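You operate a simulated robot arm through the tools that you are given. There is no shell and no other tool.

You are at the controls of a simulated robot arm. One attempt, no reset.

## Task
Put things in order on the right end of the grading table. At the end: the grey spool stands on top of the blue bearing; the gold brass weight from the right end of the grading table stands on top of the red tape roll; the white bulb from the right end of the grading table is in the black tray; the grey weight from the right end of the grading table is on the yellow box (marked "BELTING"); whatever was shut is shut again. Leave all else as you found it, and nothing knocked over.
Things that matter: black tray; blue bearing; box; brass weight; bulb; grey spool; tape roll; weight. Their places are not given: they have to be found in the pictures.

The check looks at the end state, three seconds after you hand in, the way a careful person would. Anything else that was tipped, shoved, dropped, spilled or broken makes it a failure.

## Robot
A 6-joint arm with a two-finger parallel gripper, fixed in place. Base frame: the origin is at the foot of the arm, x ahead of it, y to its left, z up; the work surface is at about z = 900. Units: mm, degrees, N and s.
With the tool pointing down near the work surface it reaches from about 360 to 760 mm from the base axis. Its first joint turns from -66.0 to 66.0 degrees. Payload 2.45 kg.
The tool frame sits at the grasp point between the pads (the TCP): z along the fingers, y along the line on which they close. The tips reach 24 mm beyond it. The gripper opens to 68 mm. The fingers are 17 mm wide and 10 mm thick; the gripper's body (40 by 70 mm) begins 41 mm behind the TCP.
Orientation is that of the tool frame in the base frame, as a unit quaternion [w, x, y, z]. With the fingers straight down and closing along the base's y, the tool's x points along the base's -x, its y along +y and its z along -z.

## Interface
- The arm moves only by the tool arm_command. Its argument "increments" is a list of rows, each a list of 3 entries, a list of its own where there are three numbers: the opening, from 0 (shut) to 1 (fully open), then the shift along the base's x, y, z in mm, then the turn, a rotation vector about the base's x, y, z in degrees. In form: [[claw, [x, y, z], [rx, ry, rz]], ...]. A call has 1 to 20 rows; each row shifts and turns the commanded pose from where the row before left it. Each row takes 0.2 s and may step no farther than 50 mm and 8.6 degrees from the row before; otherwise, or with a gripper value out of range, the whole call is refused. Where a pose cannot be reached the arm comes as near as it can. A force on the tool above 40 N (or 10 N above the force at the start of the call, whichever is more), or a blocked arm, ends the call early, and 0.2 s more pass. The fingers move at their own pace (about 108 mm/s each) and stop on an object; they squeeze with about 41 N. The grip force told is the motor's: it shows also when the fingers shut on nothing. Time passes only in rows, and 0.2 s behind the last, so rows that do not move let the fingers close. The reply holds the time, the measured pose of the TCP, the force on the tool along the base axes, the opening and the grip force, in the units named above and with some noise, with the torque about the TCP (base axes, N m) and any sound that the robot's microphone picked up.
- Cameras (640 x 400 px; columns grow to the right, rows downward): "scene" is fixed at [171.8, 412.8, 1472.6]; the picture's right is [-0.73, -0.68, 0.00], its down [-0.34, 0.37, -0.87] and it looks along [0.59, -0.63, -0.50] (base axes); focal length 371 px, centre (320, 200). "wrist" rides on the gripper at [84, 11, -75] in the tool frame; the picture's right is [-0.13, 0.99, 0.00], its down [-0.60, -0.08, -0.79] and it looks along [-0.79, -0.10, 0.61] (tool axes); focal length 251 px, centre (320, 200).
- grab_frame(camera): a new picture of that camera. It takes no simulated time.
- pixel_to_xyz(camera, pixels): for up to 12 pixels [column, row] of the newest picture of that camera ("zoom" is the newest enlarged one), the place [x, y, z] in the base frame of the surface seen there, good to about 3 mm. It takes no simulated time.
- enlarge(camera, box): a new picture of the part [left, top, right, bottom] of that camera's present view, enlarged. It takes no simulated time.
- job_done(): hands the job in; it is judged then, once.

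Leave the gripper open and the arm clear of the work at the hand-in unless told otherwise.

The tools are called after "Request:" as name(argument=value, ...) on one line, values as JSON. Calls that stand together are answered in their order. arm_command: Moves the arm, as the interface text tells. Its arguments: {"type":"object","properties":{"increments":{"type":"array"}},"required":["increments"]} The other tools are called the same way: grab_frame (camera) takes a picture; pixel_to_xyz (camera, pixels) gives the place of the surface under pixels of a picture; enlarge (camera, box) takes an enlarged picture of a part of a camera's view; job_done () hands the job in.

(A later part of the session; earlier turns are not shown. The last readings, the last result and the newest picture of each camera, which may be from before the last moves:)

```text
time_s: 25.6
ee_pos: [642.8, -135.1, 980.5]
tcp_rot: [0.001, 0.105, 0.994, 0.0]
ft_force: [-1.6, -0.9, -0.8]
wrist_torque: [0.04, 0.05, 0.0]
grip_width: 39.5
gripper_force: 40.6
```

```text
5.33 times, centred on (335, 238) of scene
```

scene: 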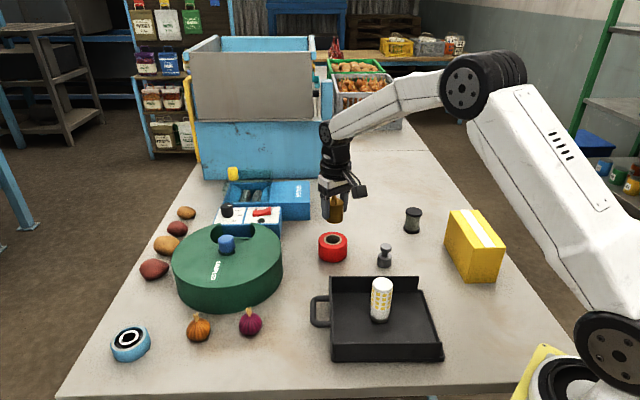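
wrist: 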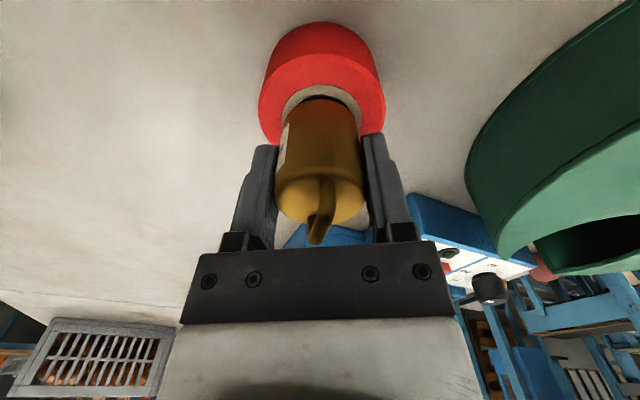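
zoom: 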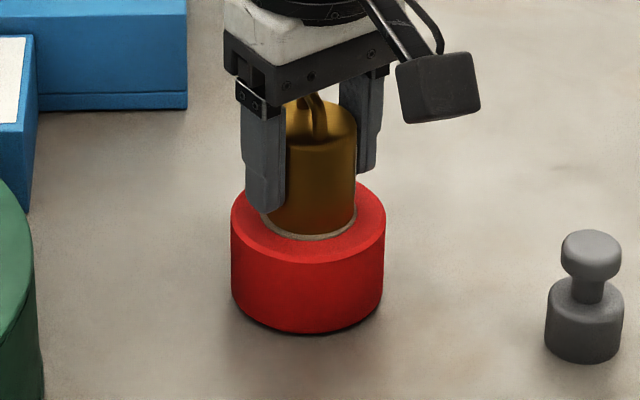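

The force fell to about -1 N, so the roll now carries the weight. I open and rise straight up, the loop being clear of the palm.

Request:
arm_command(increments=[[0, [0, 0, -0.2], [0, 0, 0]], [0.65, [0, 0, 0], [0, 0, 0]], [1, [0, 0, 0], [0, 0, 0]], [1, [0, 0, 0], [0, 0, 0]], [1, [0, 0, 15], [0, 0, 0]], [1, [0, 0, 35], [0, 0, 0]], [1, [0, 0, 40], [0, 0, 0]], [1, [0, 0, 20], [0, 0, 0]], [1, [0, 0, 0], [0, 0, 0]]])

Request:
grab_frame(camera="wrist")

Request:
enlarge(camera="scene", box=[300, 190, 440, 290])

```text
time_s: 27.6
ee_pos: [640.1, -136.4, 1088.9]
tcp_rot: [-0.001, 0.105, 0.994, 0.001]
ft_force: [0.4, 0.1, 1.3]
wrist_torque: [-0.02, 0.03, -0.02]
grip_width: 68.0
gripper_force: 0.0
```

```text
taken
```

wrist: 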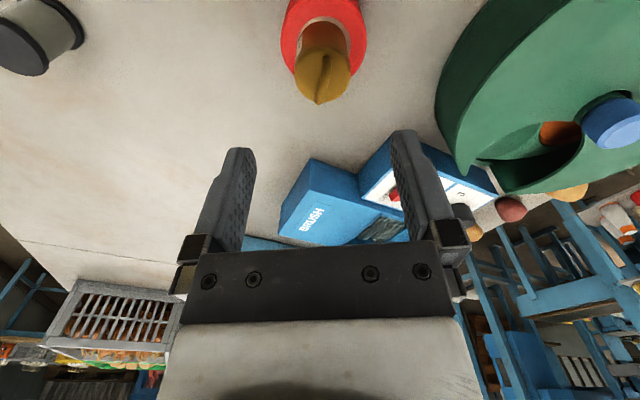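

```text
4.00 times, centred on (370, 240) of scene
```

zoom: 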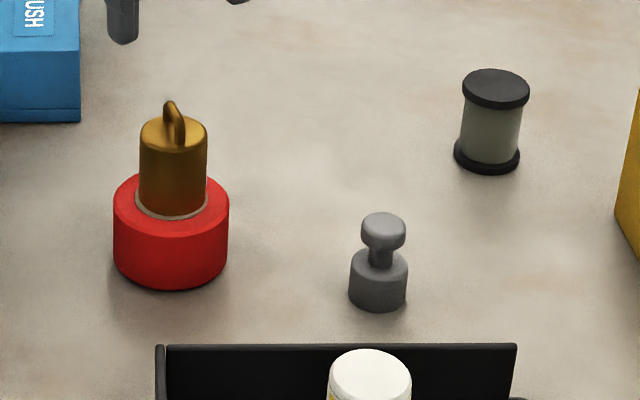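

The gold weight stands upright on the roll. Before picking up the spool I'll test the reach over the bearing with an empty gripper, so I first check the height of the green case and the panel along the way.

Request:
grab_frame(camera="scene")

Request:
pixel_to_xyz(camera="scene", pixels=[[227, 240], [200, 250], [240, 265], [227, 209], [262, 210], [262, 225], [270, 250], [180, 260], [235, 174], [295, 190]])

```text
taken
```

scene: 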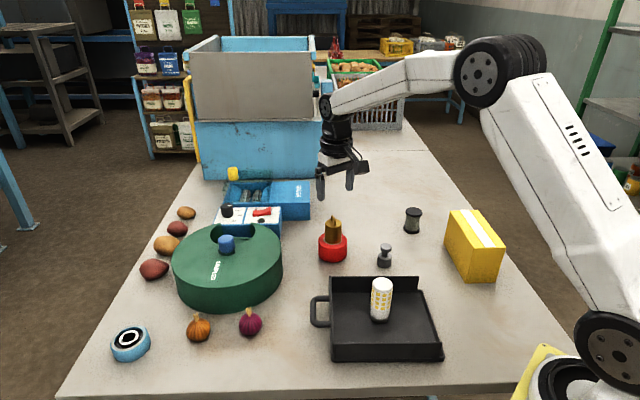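

```text
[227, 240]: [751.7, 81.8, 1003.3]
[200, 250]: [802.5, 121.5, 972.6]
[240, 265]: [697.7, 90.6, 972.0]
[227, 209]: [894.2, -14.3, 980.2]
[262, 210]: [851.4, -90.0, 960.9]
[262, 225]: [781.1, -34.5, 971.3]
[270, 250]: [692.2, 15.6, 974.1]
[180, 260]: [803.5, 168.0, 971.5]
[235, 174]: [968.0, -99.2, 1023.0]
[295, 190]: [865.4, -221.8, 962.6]
```

The green case is 972 high with a knob to 1003, so travelling with z≈1089 clears it. I move to above the bearing, turning to its radial direction (+23.5°).

Request:
arm_command(increments=[[1, [7.17, 37.5, 0], [0, 0, 2.96]], [1, [7.17, 37.5, 0], [0, 0, 2.96]], [1, [7.17, 37.5, 0], [0, 0, 2.96]], [1, [7.17, 37.5, 0], [0, 0, 2.96]], [1, [7.17, 37.5, 0], [0, 0, 2.96]], [1, [7.17, 37.5, 0], [0, 0, 2.96]], [1, [7.17, 37.5, 0], [0, 0, 2.96]], [1, [7.17, 37.5, 0], [0, 0, 2.96]], [1, [7.17, 37.5, 0], [0, 0, 2.96]], [1, [7.17, 37.5, 0], [0, 0, 2.96]], [1, [7.17, 37.5, 0], [0, 0, 2.96]], [1, [7.17, 37.5, 0], [0, 0, 2.96]], [1, [0, 0, 0], [0, 0, 0]], [1, [0, 0, 0], [0, 0, 0]]])

Request:
grab_frame(camera="wrist")

Request:
grab_frame(camera="scene")

```text
time_s: 30.6
ee_pos: [694.0, 296.2, 1081.5]
tcp_rot: [0.0, -0.203, 0.979, 0.0]
ft_force: [-0.3, -0.2, -0.2]
wrist_torque: [0.0, 0.02, -0.01]
grip_width: 68.2
gripper_force: 0.0
out of reach, approached as far as the arm can: row 11, 12
```

```text
taken
```

wrist: 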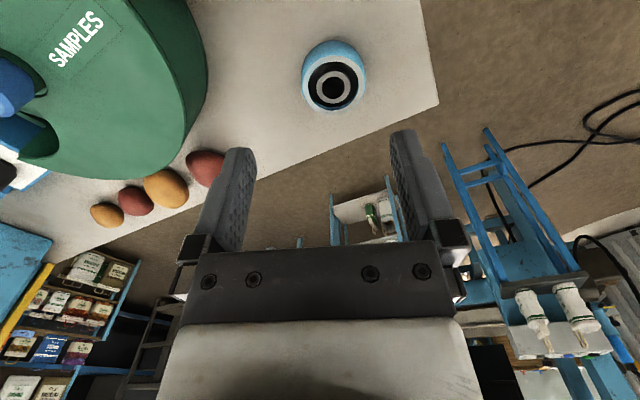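

```text
taken
```

scene: 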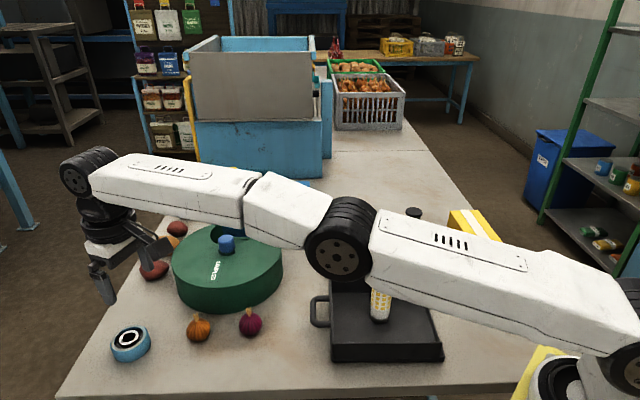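

The straight-down arm stops at 754 mm radius, 40 mm short of the bearing. I test an outward tilt of 12° with a lowering to z≈1030, still well above the bearing at z 929, and read how near it gets.

Request:
arm_command(increments=[[1, [0, 0, -20], [2.39, -5.5, 0]], [1, [0, 0, -20], [2.39, -5.5, 0]], [1, [0, 0, -20], [0, 0, 0]], [1, [0, 0, 0], [0, 0, 0]], [1, [0, 0, 0], [0, 0, 0]]])

Request:
grab_frame(camera="wrist")

```text
time_s: 31.8
ee_pos: [692.5, 297.5, 1021.8]
tcp_rot: [0.103, -0.202, 0.974, 0.021]
ft_force: [0.8, -0.2, 0.5]
wrist_torque: [0.01, -0.05, -0.01]
grip_width: 67.7
gripper_force: 0.0
```

```text
taken
```

wrist: 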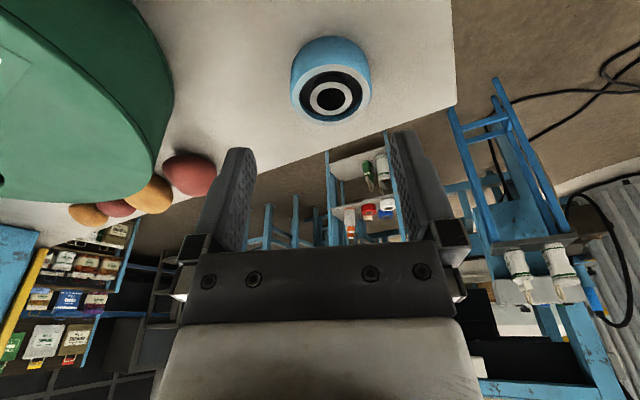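

The commanded pose now sits at about (693,297,1022) with a 12° tilt. I push outward toward (728,316) at this height to see whether it gets there.

Request:
arm_command(increments=[[1, [12, 6.2, 0], [0, 0, 0]], [1, [12, 6.2, 0], [0, 0, 0]], [1, [11, 6.2, 0], [0, 0, 0]], [1, [0, 0, 0], [0, 0, 0]], [1, [0, 0, 0], [0, 0, 0]]])

Request:
grab_frame(camera="wrist")

```text
time_s: 33.0
ee_pos: [727.1, 316.4, 1024.3]
tcp_rot: [0.103, -0.203, 0.974, 0.021]
ft_force: [0.2, 0.1, -0.7]
wrist_torque: [-0.01, 0.02, -0.03]
grip_width: 67.9
gripper_force: 0.0
```

```text
taken
```

wrist: 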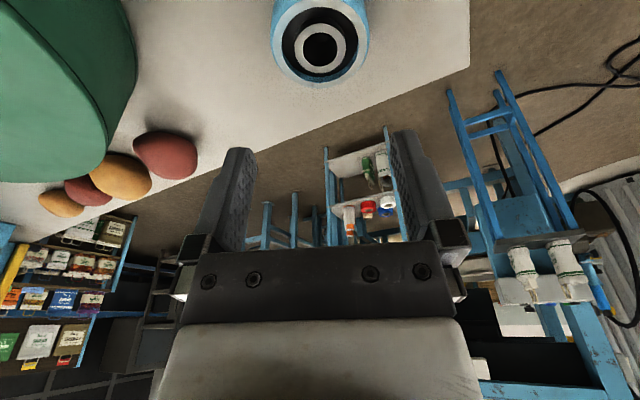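

With 12° tilt the arm reaches (727,316,1024). I use this close view to measure the bearing's inner and outer rings.

Request:
enlarge(camera="wrist", box=[250, 0, 390, 100])

Request:
pixel_to_xyz(camera="zoom", pixels=[[215, 220], [430, 220], [323, 115], [323, 347], [245, 140], [400, 140], [230, 300], [415, 300], [118, 230], [527, 230], [180, 350], [465, 350]])

```text
4.00 times, centred on (320, 50) of wrist
```

zoom: 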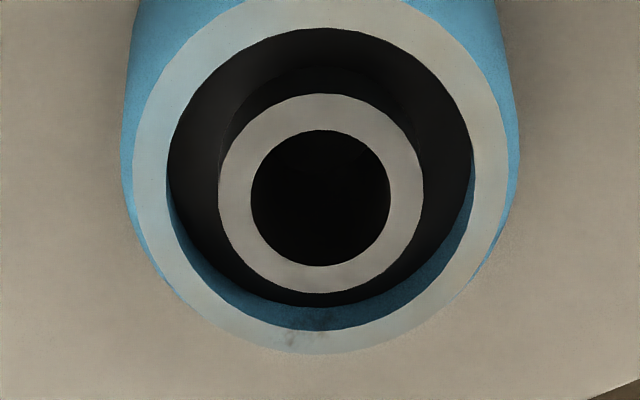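

```text
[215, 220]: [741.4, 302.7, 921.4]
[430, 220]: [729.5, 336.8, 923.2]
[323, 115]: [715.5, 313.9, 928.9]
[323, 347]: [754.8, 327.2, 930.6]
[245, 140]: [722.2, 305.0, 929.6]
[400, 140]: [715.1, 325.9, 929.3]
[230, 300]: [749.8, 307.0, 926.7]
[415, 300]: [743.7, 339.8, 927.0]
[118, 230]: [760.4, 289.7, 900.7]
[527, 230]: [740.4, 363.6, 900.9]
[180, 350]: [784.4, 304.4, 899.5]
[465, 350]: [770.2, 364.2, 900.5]
```

I'll sample points that are clearly on the light ring faces.

Request:
pixel_to_xyz(camera="zoom", pixels=[[150, 170], [490, 170], [318, 342], [200, 290], [440, 290], [215, 48], [425, 48], [235, 195], [407, 195], [320, 111], [320, 280], [320, 14]])

```text
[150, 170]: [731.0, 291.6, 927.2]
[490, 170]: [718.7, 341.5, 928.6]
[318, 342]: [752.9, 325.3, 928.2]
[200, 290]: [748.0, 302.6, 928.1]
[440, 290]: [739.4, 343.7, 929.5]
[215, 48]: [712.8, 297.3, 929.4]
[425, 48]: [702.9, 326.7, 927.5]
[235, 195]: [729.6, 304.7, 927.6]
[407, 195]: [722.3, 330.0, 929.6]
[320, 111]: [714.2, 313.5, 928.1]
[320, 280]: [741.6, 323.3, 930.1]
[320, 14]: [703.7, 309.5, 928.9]
```

The bearing's centre is confirmed at (727,317), top z≈929, and the inner and outer rings are level. Now I draw inward and up, then swing across to above the spool, keeping the 12° outward tilt so the spool can be placed with the same tilt.

Request:
arm_command(increments=[[1, [-29, -12, 20], [0, 0, 0]], [1, [-29, -12, 20], [0, 0, 0]], [1, [-29, -12, 20], [0, 0, 0]], [1, [-5.4, -42.9, 0], [0, 0, -3.77]], [1, [-5.4, -42.9, 0], [0, 0, -3.77]], [1, [-5.4, -42.9, 0], [0, 0, -3.77]], [1, [-5.4, -42.9, 0], [0, 0, -3.77]], [1, [-5.4, -42.9, 0], [0, 0, -3.77]], [1, [-5.4, -42.9, 0], [0, 0, -3.77]], [1, [-5.4, -42.9, 0], [0, 0, -3.77]], [1, [-5.4, -42.9, 0], [0, 0, -3.77]], [1, [-5.4, -42.9, 0], [0, 0, -3.77]], [1, [-5.4, -42.9, 0], [0, 0, -3.77]], [1, [-5.4, -42.9, 0], [0, 0, -3.77]], [1, [-5.4, -42.9, 0], [0, 0, -3.77]], [1, [-5.4, -42.9, 0], [0, 0, -3.77]], [1, [-5.4, -42.9, 0], [0, 0, -3.77]], [1, [-5.4, -42.9, 0], [0, 0, -3.77]], [1, [0, 0, 0], [0, 0, 0]], [1, [0, 0, 0], [0, 0, 0]]])

Request:
grab_frame(camera="wrist")

Request:
grab_frame(camera="scene")

```text
time_s: 37.2
ee_pos: [561.7, -364.6, 1081.2]
tcp_rot: [0.1, 0.283, 0.953, -0.03]
ft_force: [0.2, 0.3, -0.2]
wrist_torque: [0.01, 0.01, 0.03]
grip_width: 68.1
gripper_force: 0.1
```

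```text
taken
```

wrist: 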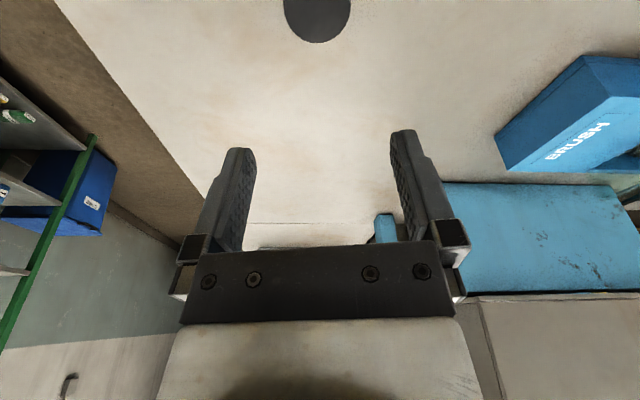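

```text
taken
```

scene: 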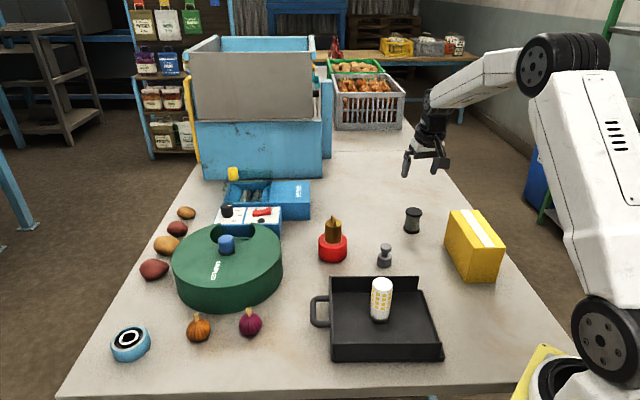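

The spool's black top is at the upper edge (317,12). I lower 50 mm for a better look, with tips still ~50 mm above it.

Request:
arm_command(increments=[[1, [0, 0, -25], [0, 0, 0]], [1, [0, 0, -25], [0, 0, 0]], [1, [0, 0, 0], [0, 0, 0]]])

Request:
grab_frame(camera="wrist")

Request:
enlarge(camera="wrist", box=[240, 0, 400, 100])

```text
time_s: 38.0
ee_pos: [560.9, -366.2, 1032.1]
tcp_rot: [0.1, 0.282, 0.954, -0.03]
ft_force: [0.6, -0.7, -0.8]
wrist_torque: [-0.01, 0.02, 0.01]
grip_width: 67.9
gripper_force: 0.1
```

```text
taken
```

wrist: 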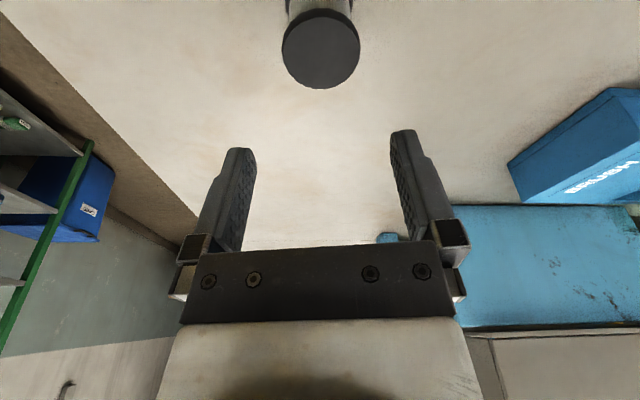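

```text
4.00 times, centred on (320, 50) of wrist
```

zoom: 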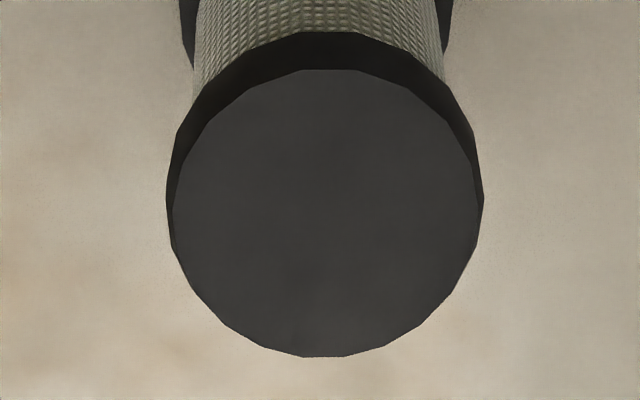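

Request:
pixel_to_xyz(camera="zoom", pixels=[[180, 210], [475, 210], [325, 78], [325, 348], [225, 110], [425, 110], [225, 310], [425, 310], [325, 210], [200, 150], [450, 150]])

```text
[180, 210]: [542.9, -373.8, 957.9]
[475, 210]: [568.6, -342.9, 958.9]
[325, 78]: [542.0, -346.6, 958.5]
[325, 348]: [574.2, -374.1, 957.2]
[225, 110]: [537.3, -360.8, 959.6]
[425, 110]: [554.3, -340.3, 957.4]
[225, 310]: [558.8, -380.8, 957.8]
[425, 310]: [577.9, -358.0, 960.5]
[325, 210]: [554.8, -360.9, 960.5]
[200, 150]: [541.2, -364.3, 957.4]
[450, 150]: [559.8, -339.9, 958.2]
```

The spool's top centre is at (557,-360), ⌀≈43. I shift (-4,+5.4) and descend to z≈931, with tips just above the table and the palm clear of the top. I'll pause at 960 in the same call only if no force arises.

Request:
arm_command(increments=[[1, [-4, 5.4, -10], [0, 0, 0]], [1, [0, 0, -25], [0, 0, 0]], [1, [0, 0, -25], [0, 0, 0]], [1, [0, 0, 0], [0, 0, 0]]])

Request:
grab_frame(camera="wrist")

Request:
enlarge(camera="scene", box=[370, 150, 510, 280])

```text
time_s: 39.0
ee_pos: [556.2, -361.2, 972.5]
tcp_rot: [0.101, 0.284, 0.953, -0.03]
ft_force: [0.2, -0.6, -0.1]
wrist_torque: [0.0, -0.02, -0.03]
grip_width: 68.0
gripper_force: 0.0
```

```text
taken
```

wrist: 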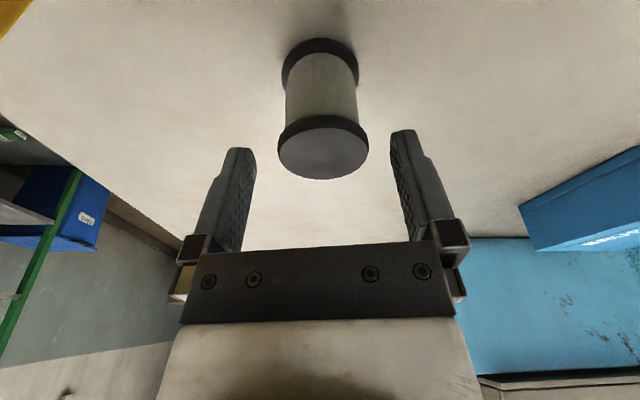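

```text
3.08 times, centred on (440, 215) of scene
```

zoom: 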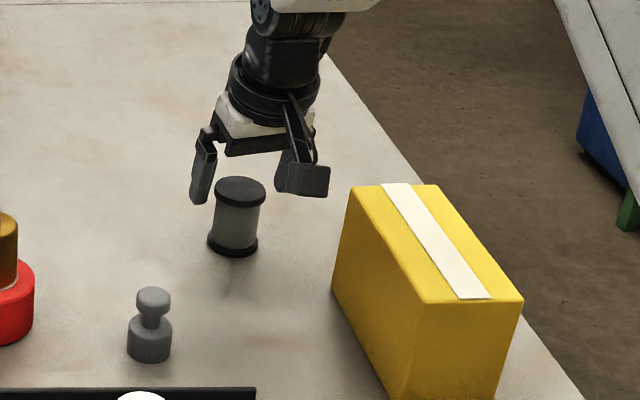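

The spool is centred between the fingers. The wrist camera housing at zoom (305,180) hangs near the box, so I'll check its clearance before going lower.

Request:
pixel_to_xyz(camera="zoom", pixels=[[278, 190], [300, 185], [328, 180], [327, 194], [310, 170], [353, 186], [333, 290], [410, 400], [345, 220], [380, 187]])

```text
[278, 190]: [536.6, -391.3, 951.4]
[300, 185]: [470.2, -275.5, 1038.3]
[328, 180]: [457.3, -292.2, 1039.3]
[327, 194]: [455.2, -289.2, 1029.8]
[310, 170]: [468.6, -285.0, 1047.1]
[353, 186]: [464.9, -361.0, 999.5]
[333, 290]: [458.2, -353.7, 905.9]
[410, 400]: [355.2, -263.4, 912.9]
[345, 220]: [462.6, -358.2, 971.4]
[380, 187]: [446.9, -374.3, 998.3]
```

The camera housing keeps about 35 mm from the box side, so it is safe. I descend another 42 mm to z≈930 and close.

Request:
arm_command(increments=[[1, [0, 0, -20], [0, 0, 0]], [1, [0, 0, -15], [0, 0, 0]], [1, [0, 0, -6.5], [0, 0, 0]], [1, [0, 0, 0], [0, 0, 0]]])

Request:
grab_frame(camera="wrist")

Request:
enlarge(camera="scene", box=[370, 150, 510, 280])

```text
time_s: 40.0
ee_pos: [554.8, -361.8, 930.2]
tcp_rot: [0.1, 0.282, 0.954, -0.029]
ft_force: [-0.4, 0.2, -0.4]
wrist_torque: [0.01, 0.0, 0.03]
grip_width: 68.1
gripper_force: 0.0
```

```text
taken
```

wrist: 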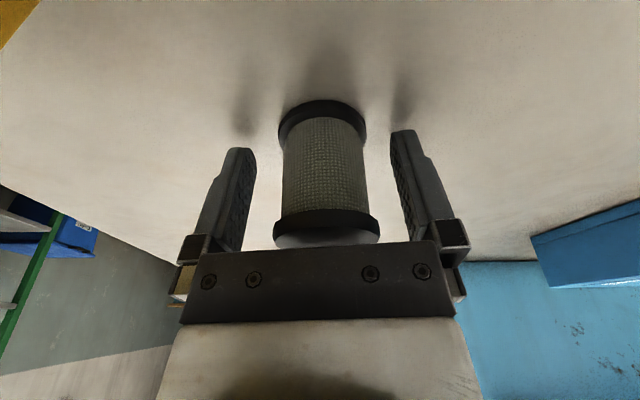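

```text
3.08 times, centred on (440, 215) of scene
```

zoom: 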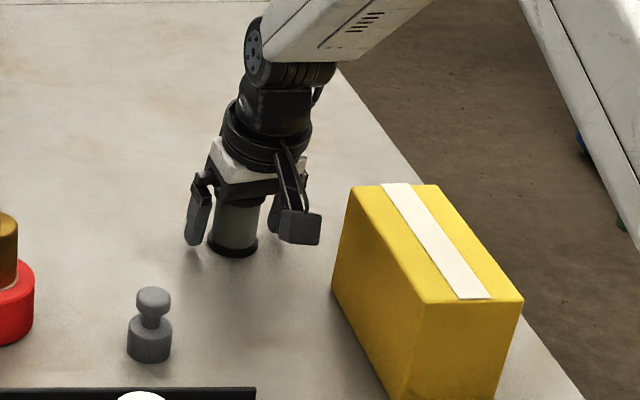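

The spool sits between the pads with both flanges within them. I close on it and then lift a little.

Request:
arm_command(increments=[[0, [0, 0, 0], [0, 0, 0]], [0, [0, 0, 0], [0, 0, 0]], [0, [0, 0, 0], [0, 0, 0]]])

Request:
arm_command(increments=[[0, [0, 0, 8], [0, 0, 0]], [0, [0, 0, 20], [0, 0, 0]], [0, [0, 0, 0], [0, 0, 0]]])

Request:
grab_frame(camera="wrist")

Request:
enlarge(camera="scene", box=[370, 150, 510, 280])

```text
time_s: 40.8
ee_pos: [554.6, -360.1, 930.2]
tcp_rot: [0.101, 0.282, 0.954, -0.03]
ft_force: [0.4, -0.3, 0.1]
wrist_torque: [0.01, 0.01, 0.0]
grip_width: 42.6
gripper_force: 40.8
```

```text
time_s: 41.6
ee_pos: [555.0, -361.5, 960.3]
tcp_rot: [0.1, 0.283, 0.954, -0.031]
ft_force: [0.6, -0.1, -0.7]
wrist_torque: [-0.03, -0.04, 0.02]
grip_width: 42.6
gripper_force: 41.1
```

```text
taken
```

wrist: 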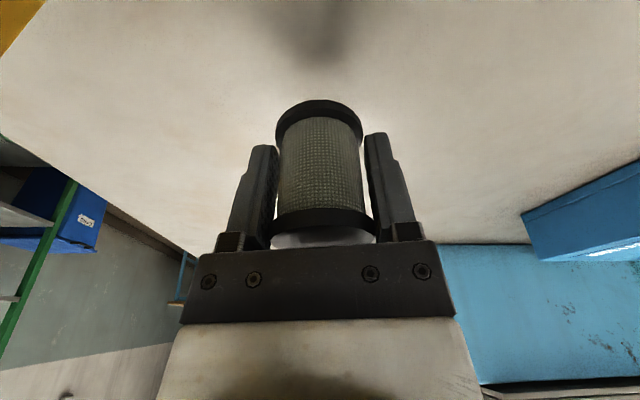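

```text
3.08 times, centred on (440, 215) of scene
```

zoom: 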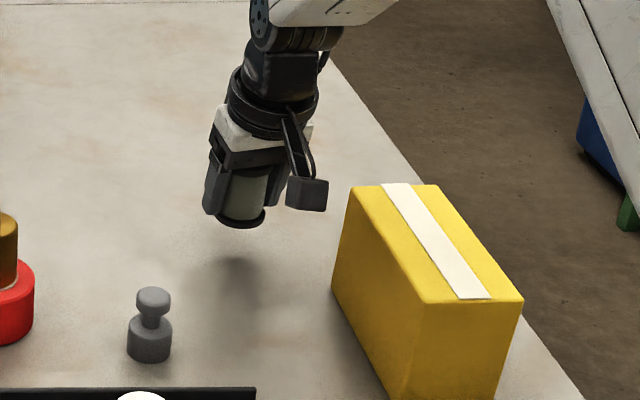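

The spool is held, both flanges square in the pads. I lift to z≈1085 and swing back along the same path toward the bearing.

Request:
arm_command(increments=[[0, [0, 0, 42], [0, 0, 0]], [0, [0, 0, 42], [0, 0, 0]], [0, [0, 0, 42], [0, 0, 0]], [0, [5.4, 42.9, 0], [0, 0, 3.77]], [0, [5.4, 42.9, 0], [0, 0, 3.77]], [0, [5.4, 42.9, 0], [0, 0, 3.77]], [0, [5.4, 42.9, 0], [0, 0, 3.77]], [0, [5.4, 42.9, 0], [0, 0, 3.77]], [0, [5.4, 42.9, 0], [0, 0, 3.77]], [0, [5.4, 42.9, 0], [0, 0, 3.77]], [0, [5.4, 42.9, 0], [0, 0, 3.77]], [0, [5.4, 42.9, 0], [0, 0, 3.77]], [0, [5.4, 42.9, 0], [0, 0, 3.77]], [0, [5.4, 42.9, 0], [0, 0, 3.77]], [0, [5.4, 42.9, 0], [0, 0, 3.77]], [0, [5.4, 42.9, 0], [0, 0, 3.77]], [0, [5.4, 42.9, 0], [0, 0, 3.77]], [0, [5.4, 42.9, 0], [0, 0, 3.77]], [0, [0, 0, 0], [0, 0, 0]]])

Request:
grab_frame(camera="scene")

Request:
grab_frame(camera="wrist")

```text
time_s: 45.6
ee_pos: [636.9, 280.4, 1084.5]
tcp_rot: [0.102, -0.203, 0.974, 0.022]
ft_force: [0.0, 0.6, -0.3]
wrist_torque: [-0.03, 0.02, -0.04]
grip_width: 42.8
gripper_force: 41.5
```

```text
taken
```

scene: 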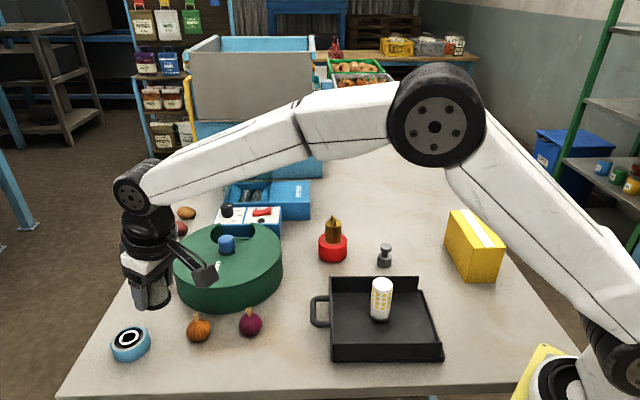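

```text
taken
```

wrist: 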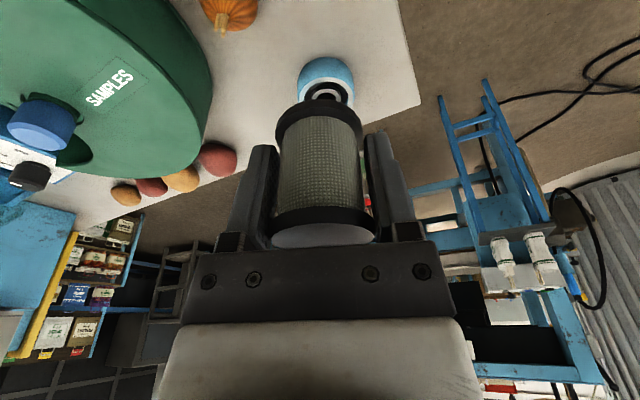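

The spool still looks straight. I go outward and down to about (727,317,1009), with the spool's bottom at ≈979, 50 mm above the bearing.

Request:
arm_command(increments=[[0, [22.6, 9.1, -25], [0, 0, 0]], [0, [22.6, 9.1, -25], [0, 0, 0]], [0, [22.6, 9.1, -15], [0, 0, 0]], [0, [22.5, 9.1, -10], [0, 0, 0]], [0, [0, 0, 0], [0, 0, 0]], [0, [0, 0, 0], [0, 0, 0]]])

Request:
grab_frame(camera="wrist")

Request:
enlarge(camera="wrist", box=[240, 0, 400, 130])

Request:
enlarge(camera="scene", box=[60, 240, 200, 380])

```text
time_s: 47.0
ee_pos: [725.5, 319.2, 1007.7]
tcp_rot: [0.102, -0.202, 0.974, 0.022]
ft_force: [-0.1, 0.6, 0.2]
wrist_torque: [-0.01, -0.02, -0.02]
grip_width: 42.6
gripper_force: 41.3
```

```text
taken
```

wrist: 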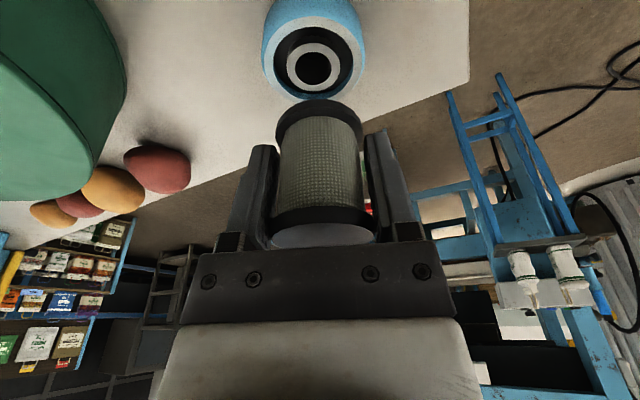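

```text
3.08 times, centred on (320, 65) of wrist
```

zoom: 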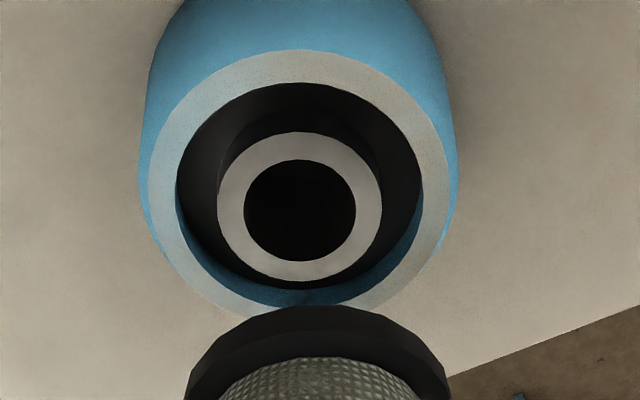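

```text
2.86 times, centred on (130, 310) of scene
```

zoom: 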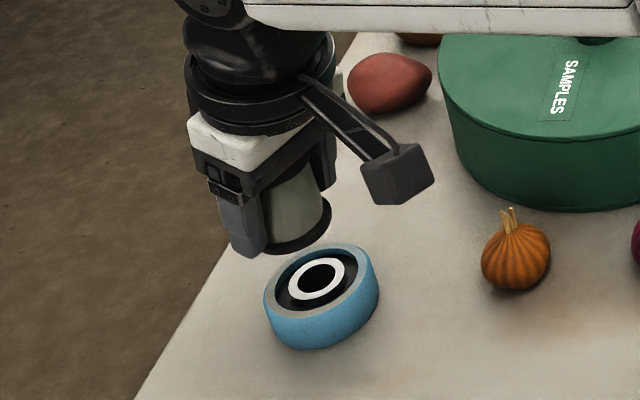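

The bearing shows at column ≈313.5 against the spool's 319.4, so a small sideways correction of about 2 mm is needed. I'll re-measure the bearing and the spool in this view.

Request:
enlarge(camera="wrist", box=[240, 0, 400, 130])

Request:
pixel_to_xyz(camera="zoom", pixels=[[231, 205], [369, 205], [300, 146], [300, 271], [162, 180], [437, 180], [300, 65], [205, 278], [395, 278], [205, 95], [395, 95]])

Request:
pixel_to_xyz(camera="wrist", pixels=[[320, 108], [290, 120], [350, 120], [320, 150], [320, 212], [320, 235], [290, 232], [355, 232], [320, 242], [280, 120], [358, 120]])

```text
3.08 times, centred on (320, 65) of wrist
```

zoom: 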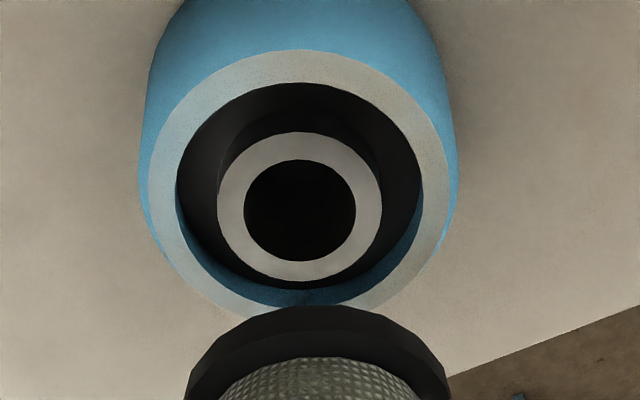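

```text
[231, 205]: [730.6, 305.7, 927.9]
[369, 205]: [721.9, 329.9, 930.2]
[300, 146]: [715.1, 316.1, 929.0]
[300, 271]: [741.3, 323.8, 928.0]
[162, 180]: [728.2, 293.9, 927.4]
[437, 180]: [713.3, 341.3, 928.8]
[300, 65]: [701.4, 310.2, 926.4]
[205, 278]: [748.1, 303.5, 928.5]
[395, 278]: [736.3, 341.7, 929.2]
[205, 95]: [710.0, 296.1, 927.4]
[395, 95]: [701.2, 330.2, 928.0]
```

```text
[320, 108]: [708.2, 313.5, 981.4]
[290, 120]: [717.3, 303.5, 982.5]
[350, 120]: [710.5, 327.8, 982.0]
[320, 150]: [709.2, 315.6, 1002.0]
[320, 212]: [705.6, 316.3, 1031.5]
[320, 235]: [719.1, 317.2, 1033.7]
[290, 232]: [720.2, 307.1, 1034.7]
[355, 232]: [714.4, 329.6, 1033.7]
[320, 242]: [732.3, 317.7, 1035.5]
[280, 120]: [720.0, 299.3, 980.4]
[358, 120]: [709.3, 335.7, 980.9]
```

The spool should move about 2.5 mm sideways and under 1 mm inward. I correct by (0.4,-2.6) and lower to about 5 mm above the bearing, then look again.

Request:
arm_command(increments=[[0, [0.4, -2.6, -10], [0, 0, 0]], [0, [0, 0, -15], [0, 0, 0]], [0, [0, 0, -12], [0, 0, 0]], [0, [0, 0, -5], [0, 0, 0]], [0, [0, 0, 0], [0, 0, 0]]])

Request:
enlarge(camera="wrist", box=[220, 20, 420, 180])

Request:
enlarge(camera="scene", box=[80, 270, 180, 380])

```text
time_s: 48.2
ee_pos: [724.7, 318.1, 969.3]
tcp_rot: [0.102, -0.203, 0.974, 0.021]
ft_force: [0.9, -0.1, -0.1]
wrist_torque: [-0.02, -0.01, 0.01]
grip_width: 42.7
gripper_force: 40.6
```

```text
2.50 times, centred on (320, 100) of wrist
```

zoom: 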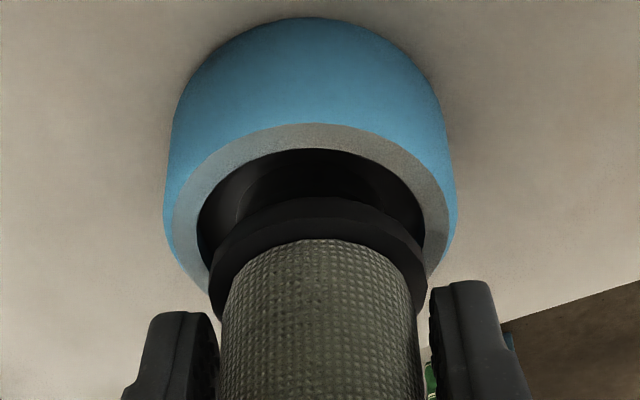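

```text
3.64 times, centred on (130, 325) of scene
```

zoom: 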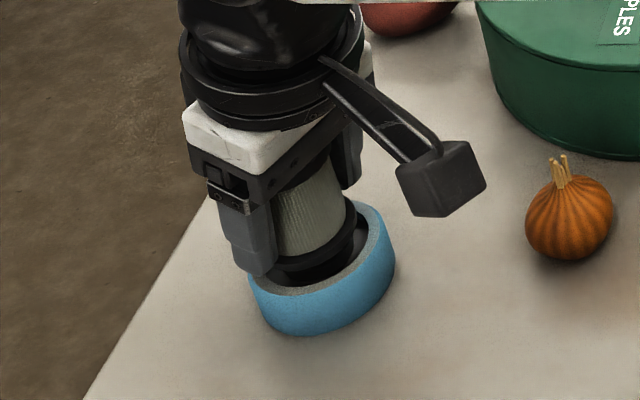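

The spool is close to centred over the bearing. I'll look closer before the last 10 mm.

Request:
enlarge(camera="scene", box=[105, 310, 155, 365])

Request:
enlarge(camera="wrist", box=[260, 60, 380, 135])

```text
7.27 times, centred on (130, 338) of scene
```

zoom: 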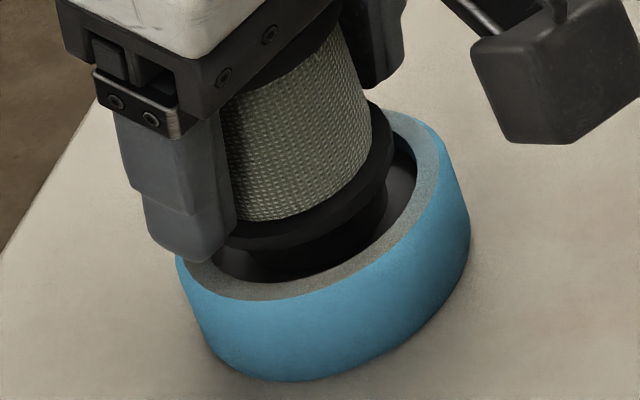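

```text
5.33 times, centred on (320, 98) of wrist
```

zoom: 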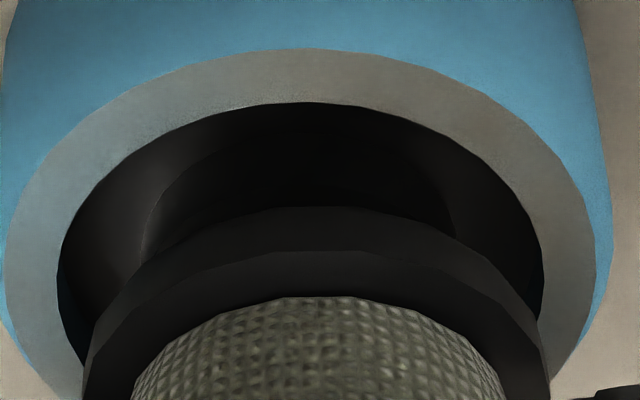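

The wrist view shows the spool about 1.4 mm to the side, and the radial alignment is good. I correct by (0.5,-1.2), lower 5 mm, then step down gently.

Request:
arm_command(increments=[[0, [0.5, -1.2, 0], [0, 0, 0]], [0, [0, 0, -3], [0, 0, 0]], [0, [0, 0, -2], [0, 0, 0]], [0, [0, 0, 0], [0, 0, 0]]])

Request:
arm_command(increments=[[0, [0, 0, -1], [0, 0, 0]], [0, [0, 0, 0], [0, 0, 0]]])

Request:
arm_command(increments=[[0, [0, 0, -1], [0, 0, 0]], [0, [0, 0, 0], [0, 0, 0]]])

Request:
enlarge(camera="wrist", box=[260, 60, 380, 135])

```text
time_s: 49.2
ee_pos: [726.2, 317.6, 964.4]
tcp_rot: [0.103, -0.202, 0.974, 0.021]
ft_force: [0.3, -0.2, 0.4]
wrist_torque: [0.02, 0.0, -0.01]
grip_width: 42.6
gripper_force: 41.0
```

```text
time_s: 49.8
ee_pos: [724.8, 316.9, 964.2]
tcp_rot: [0.103, -0.202, 0.974, 0.022]
ft_force: [0.0, 0.2, 0.0]
wrist_torque: [-0.01, -0.01, -0.01]
grip_width: 42.8
gripper_force: 41.0
```

```text
time_s: 50.4
ee_pos: [726.9, 317.9, 964.4]
tcp_rot: [0.103, -0.203, 0.974, 0.021]
ft_force: [0.4, 0.0, -0.6]
wrist_torque: [-0.04, -0.01, 0.02]
grip_width: 42.7
gripper_force: 40.8
```

```text
5.33 times, centred on (320, 98) of wrist
```

zoom: 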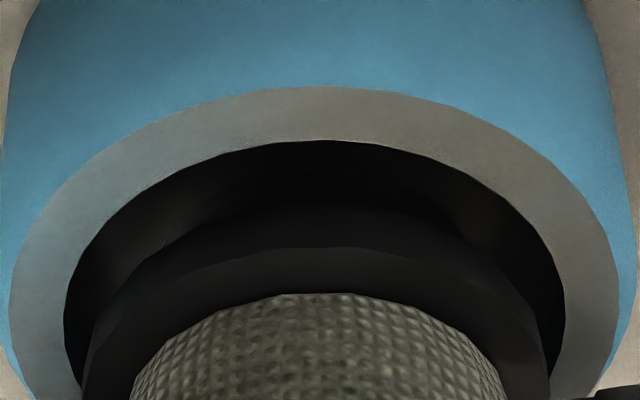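

Now well centred sideways, with about 5 mm still to go by the view. I step down 3 mm, then single mm steps.

Request:
arm_command(increments=[[0, [0, 0, -1], [0, 0, 0]], [0, [0, 0, -1], [0, 0, 0]], [0, [0, 0, -1], [0, 0, 0]], [0, [0, 0, 0], [0, 0, 0]]])

Request:
arm_command(increments=[[0, [0, 0, -0.8], [0, 0, 0]], [0, [0, 0, 0], [0, 0, 0]]])

Request:
enlarge(camera="wrist", box=[260, 60, 380, 135])

```text
time_s: 51.4
ee_pos: [726.9, 318.5, 960.5]
tcp_rot: [0.104, -0.203, 0.973, 0.021]
ft_force: [0.4, -0.1, 1.3]
wrist_torque: [0.0, -0.05, -0.02]
grip_width: 42.5
gripper_force: 40.7
```

```text
time_s: 52.0
ee_pos: [725.9, 317.2, 960.1]
tcp_rot: [0.103, -0.202, 0.974, 0.021]
ft_force: [-0.7, 1.7, 4.5]
wrist_torque: [0.07, -0.07, -0.03]
grip_width: 42.7
gripper_force: 41.0
```

```text
5.33 times, centred on (320, 98) of wrist
```

zoom: 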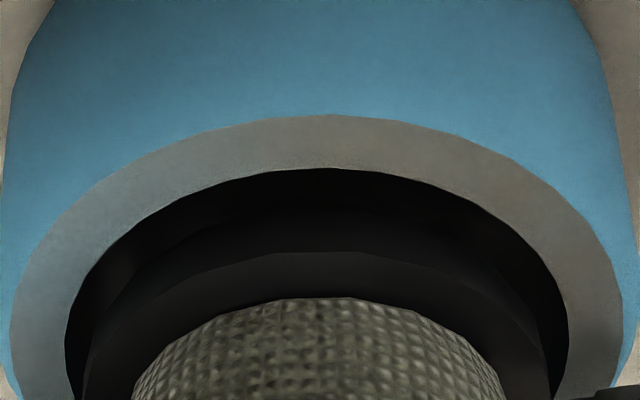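

There is contact, 4.5 N upward. I'll check from the scene camera that the spool stands on the rings and isn't hanging on something else.

Request:
enlarge(camera="scene", box=[105, 310, 155, 365])

Request:
grab_frame(camera="wrist")

```text
7.27 times, centred on (130, 338) of scene
```

zoom: 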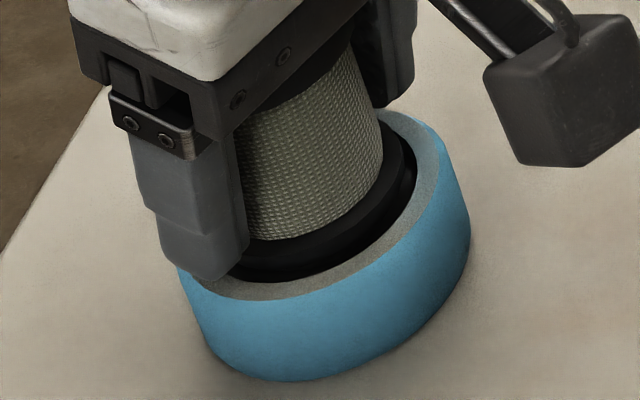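

```text
taken
```

wrist: 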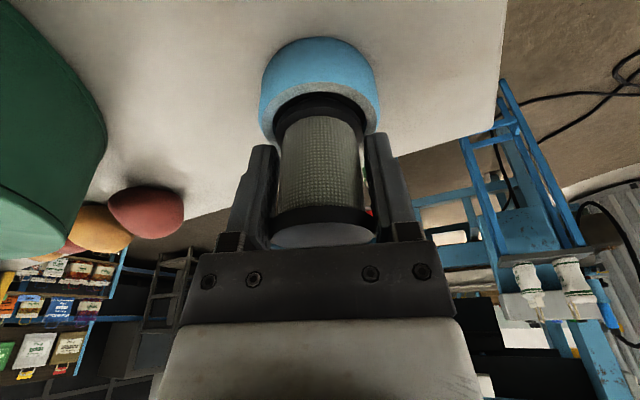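

The spool sits inside the ring's outline and bears on it. I open the gripper, let it settle, and look before moving.

Request:
arm_command(increments=[[0, [0, 0, -0.2], [0, 0, 0]], [0.7, [0, 0, 0], [0, 0, 0]], [1, [0, 0, 0], [0, 0, 0]], [1, [0, 0, 0], [0, 0, 0]]])

Request:
enlarge(camera="scene", box=[90, 290, 170, 370])

Request:
grab_frame(camera="wrist")

```text
time_s: 53.0
ee_pos: [726.0, 316.3, 959.5]
tcp_rot: [0.101, -0.203, 0.974, 0.021]
ft_force: [0.1, 0.5, 0.1]
wrist_torque: [-0.02, -0.01, 0.0]
grip_width: 67.8
gripper_force: 0.0
```

```text
5.00 times, centred on (130, 330) of scene
```

zoom: 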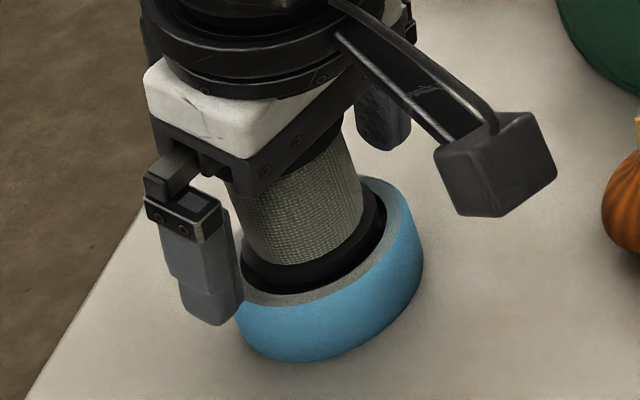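

```text
taken
```

wrist: 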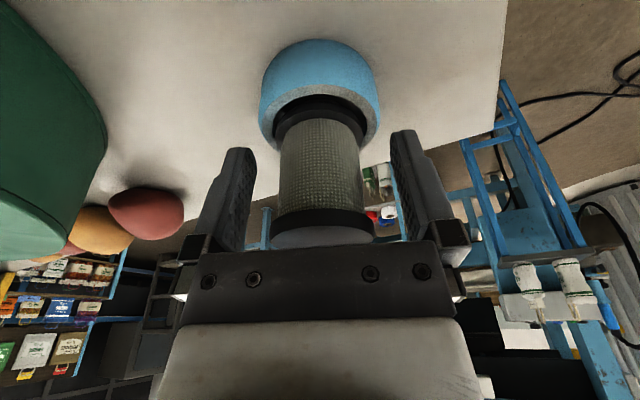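

The spool stands on its own on the bearing. I rise straight up, then draw inward and up, away from it.

Request:
arm_command(increments=[[1, [0, 0, 8], [0, 0, 0]], [1, [0, 0, 20], [0, 0, 0]], [1, [0, 0, 25], [0, 0, 0]], [1, [-9, -4, 20], [0, 0, 0]], [1, [-25, -10, 25], [0, 0, 0]], [1, [-30, -12, 20], [0, 0, 0]], [1, [0, 0, 0], [0, 0, 0]]])

Request:
enlarge(camera="scene", box=[80, 270, 180, 370])

Request:
grab_frame(camera="wrist")

```text
time_s: 54.6
ee_pos: [662.5, 292.1, 1076.4]
tcp_rot: [0.103, -0.202, 0.974, 0.02]
ft_force: [-0.6, -0.5, 0.7]
wrist_torque: [0.02, 0.01, -0.03]
grip_width: 68.0
gripper_force: 0.1
```

```text
4.00 times, centred on (130, 320) of scene
```

zoom: 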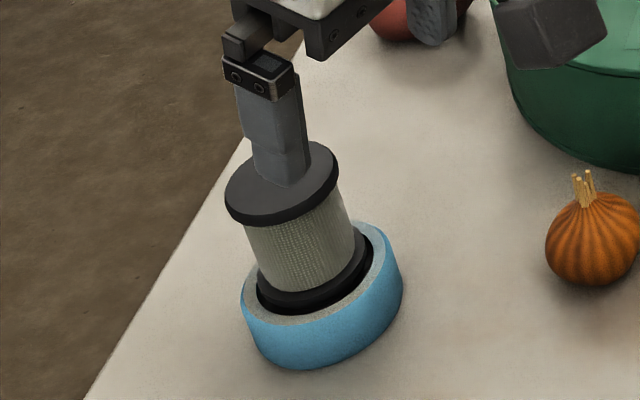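

```text
taken
```

wrist: 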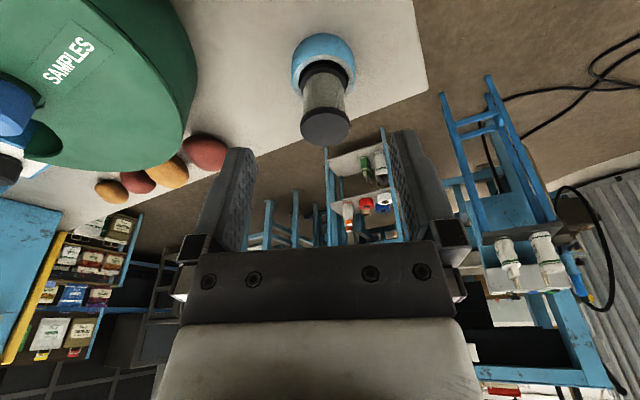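

The spool stands steady on the bearing. Next I remove the tilt and swing to above the grey weight near (528,-191).

Request:
arm_command(increments=[[1, [0, 0, 0], [-2.39, 5.5, 0]], [1, [0, 0, 0], [-2.39, 5.5, 0]], [1, [-11.2, -40.3, 0], [0, 0, -3.62]], [1, [-11.2, -40.3, 0], [0, 0, -3.62]], [1, [-11.2, -40.3, 0], [0, 0, -3.62]], [1, [-11.2, -40.3, 0], [0, 0, -3.62]], [1, [-11.2, -40.3, 0], [0, 0, -3.62]], [1, [-11.2, -40.3, 0], [0, 0, -3.62]], [1, [-11.2, -40.3, 0], [0, 0, -3.62]], [1, [-11.2, -40.3, 0], [0, 0, -3.62]], [1, [-11.2, -40.3, 0], [0, 0, -3.62]], [1, [-11.2, -40.3, 0], [0, 0, -3.62]], [1, [-11.2, -40.3, 0], [0, 0, -3.62]], [1, [-11.2, -40.3, 0], [0, 0, -3.62]], [1, [0, 0, -15], [0, 0, 0]], [1, [0, 0, 0], [0, 0, 0]]])

Request:
grab_frame(camera="wrist")

Request:
grab_frame(camera="scene")

```text
time_s: 58.0
ee_pos: [530.1, -191.0, 1058.5]
tcp_rot: [0.0, 0.173, 0.985, 0.0]
ft_force: [-0.1, 0.0, -0.8]
wrist_torque: [-0.04, 0.04, 0.0]
grip_width: 68.2
gripper_force: 0.1
```

```text
taken
```

wrist: 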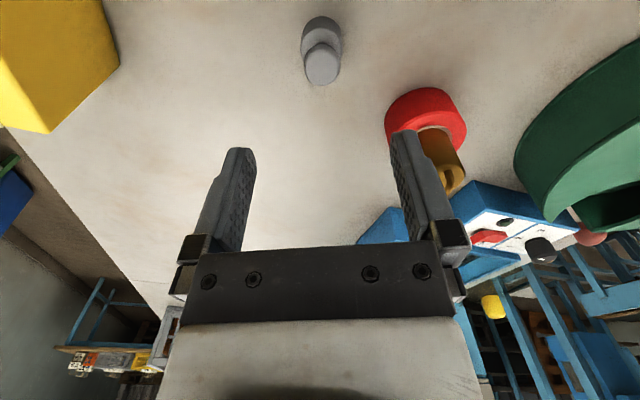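

```text
taken
```

scene: 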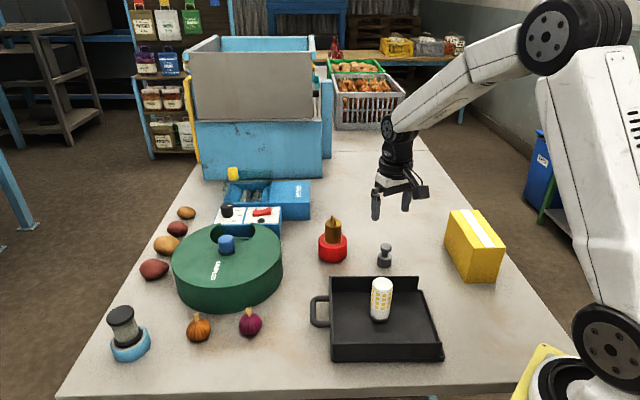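

The grey weight shows at (322,50). I'll measure its knob and body.

Request:
enlarge(camera="wrist", box=[270, 0, 370, 100])

Request:
pixel_to_xyz(camera="wrist", pixels=[[322, 66], [308, 66], [336, 66], [322, 52], [322, 80], [312, 55], [332, 55], [313, 77], [331, 77], [304, 40], [340, 40], [322, 30]])

```text
4.00 times, centred on (320, 50) of wrist
```

zoom: 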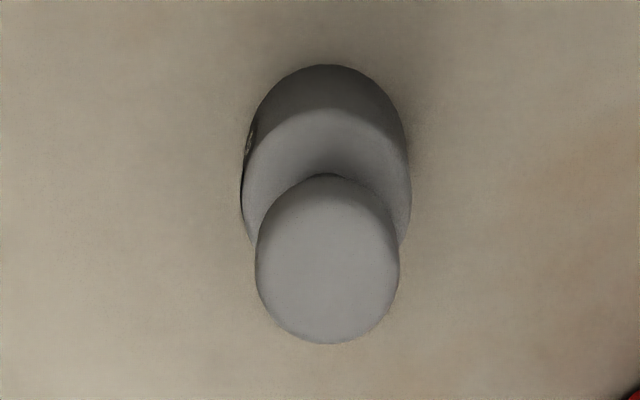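

```text
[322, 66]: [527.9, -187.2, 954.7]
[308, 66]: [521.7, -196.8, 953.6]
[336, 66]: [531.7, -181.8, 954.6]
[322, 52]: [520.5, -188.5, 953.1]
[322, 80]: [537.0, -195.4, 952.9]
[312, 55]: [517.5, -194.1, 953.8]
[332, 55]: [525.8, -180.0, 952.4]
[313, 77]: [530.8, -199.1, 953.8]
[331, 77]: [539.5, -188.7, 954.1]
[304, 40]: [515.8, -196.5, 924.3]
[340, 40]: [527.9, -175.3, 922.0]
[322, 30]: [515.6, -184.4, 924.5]
```

The weight's centre is (528,-190.6), top at 954. I go straight down to z≈930, with tips at 906 on the body.

Request:
arm_command(increments=[[1, [-0.8, 0.6, -30], [0, 0, 0]], [1, [0, 0, -35], [0, 0, 0]], [1, [0, 0, -30], [0, 0, 0]], [1, [0, 0, -20], [0, 0, 0]], [1, [0, 0, -13], [0, 0, 0]], [1, [0, 0, 0], [0, 0, 0]]])

Request:
grab_frame(camera="wrist")

Request:
enlarge(camera="scene", box=[320, 180, 460, 300])

```text
time_s: 59.4
ee_pos: [528.5, -190.9, 931.7]
tcp_rot: [0.0, 0.173, 0.985, 0.0]
ft_force: [0.1, -0.4, 1.1]
wrist_torque: [-0.01, -0.03, -0.01]
grip_width: 68.0
gripper_force: 0.1
```

```text
taken
```

wrist: 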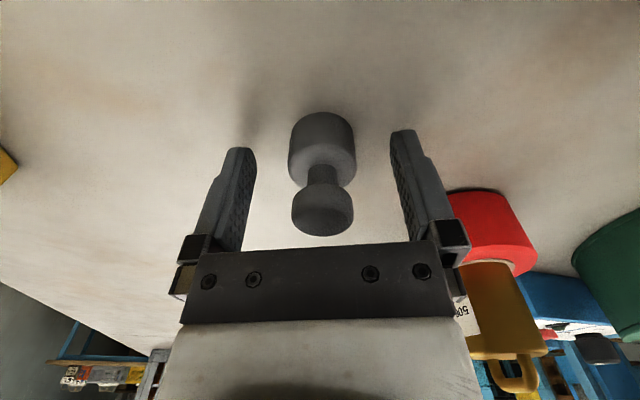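

```text
3.33 times, centred on (390, 240) of scene
```

zoom: 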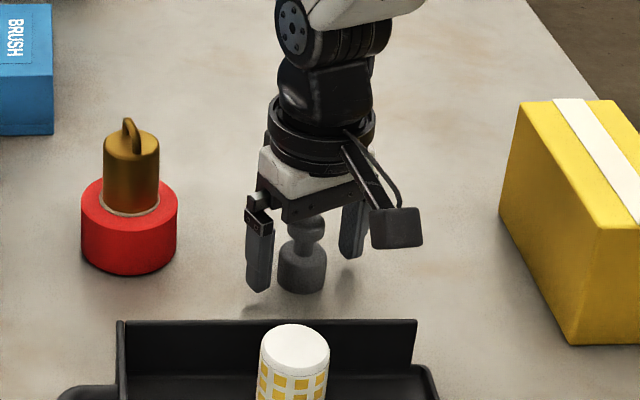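

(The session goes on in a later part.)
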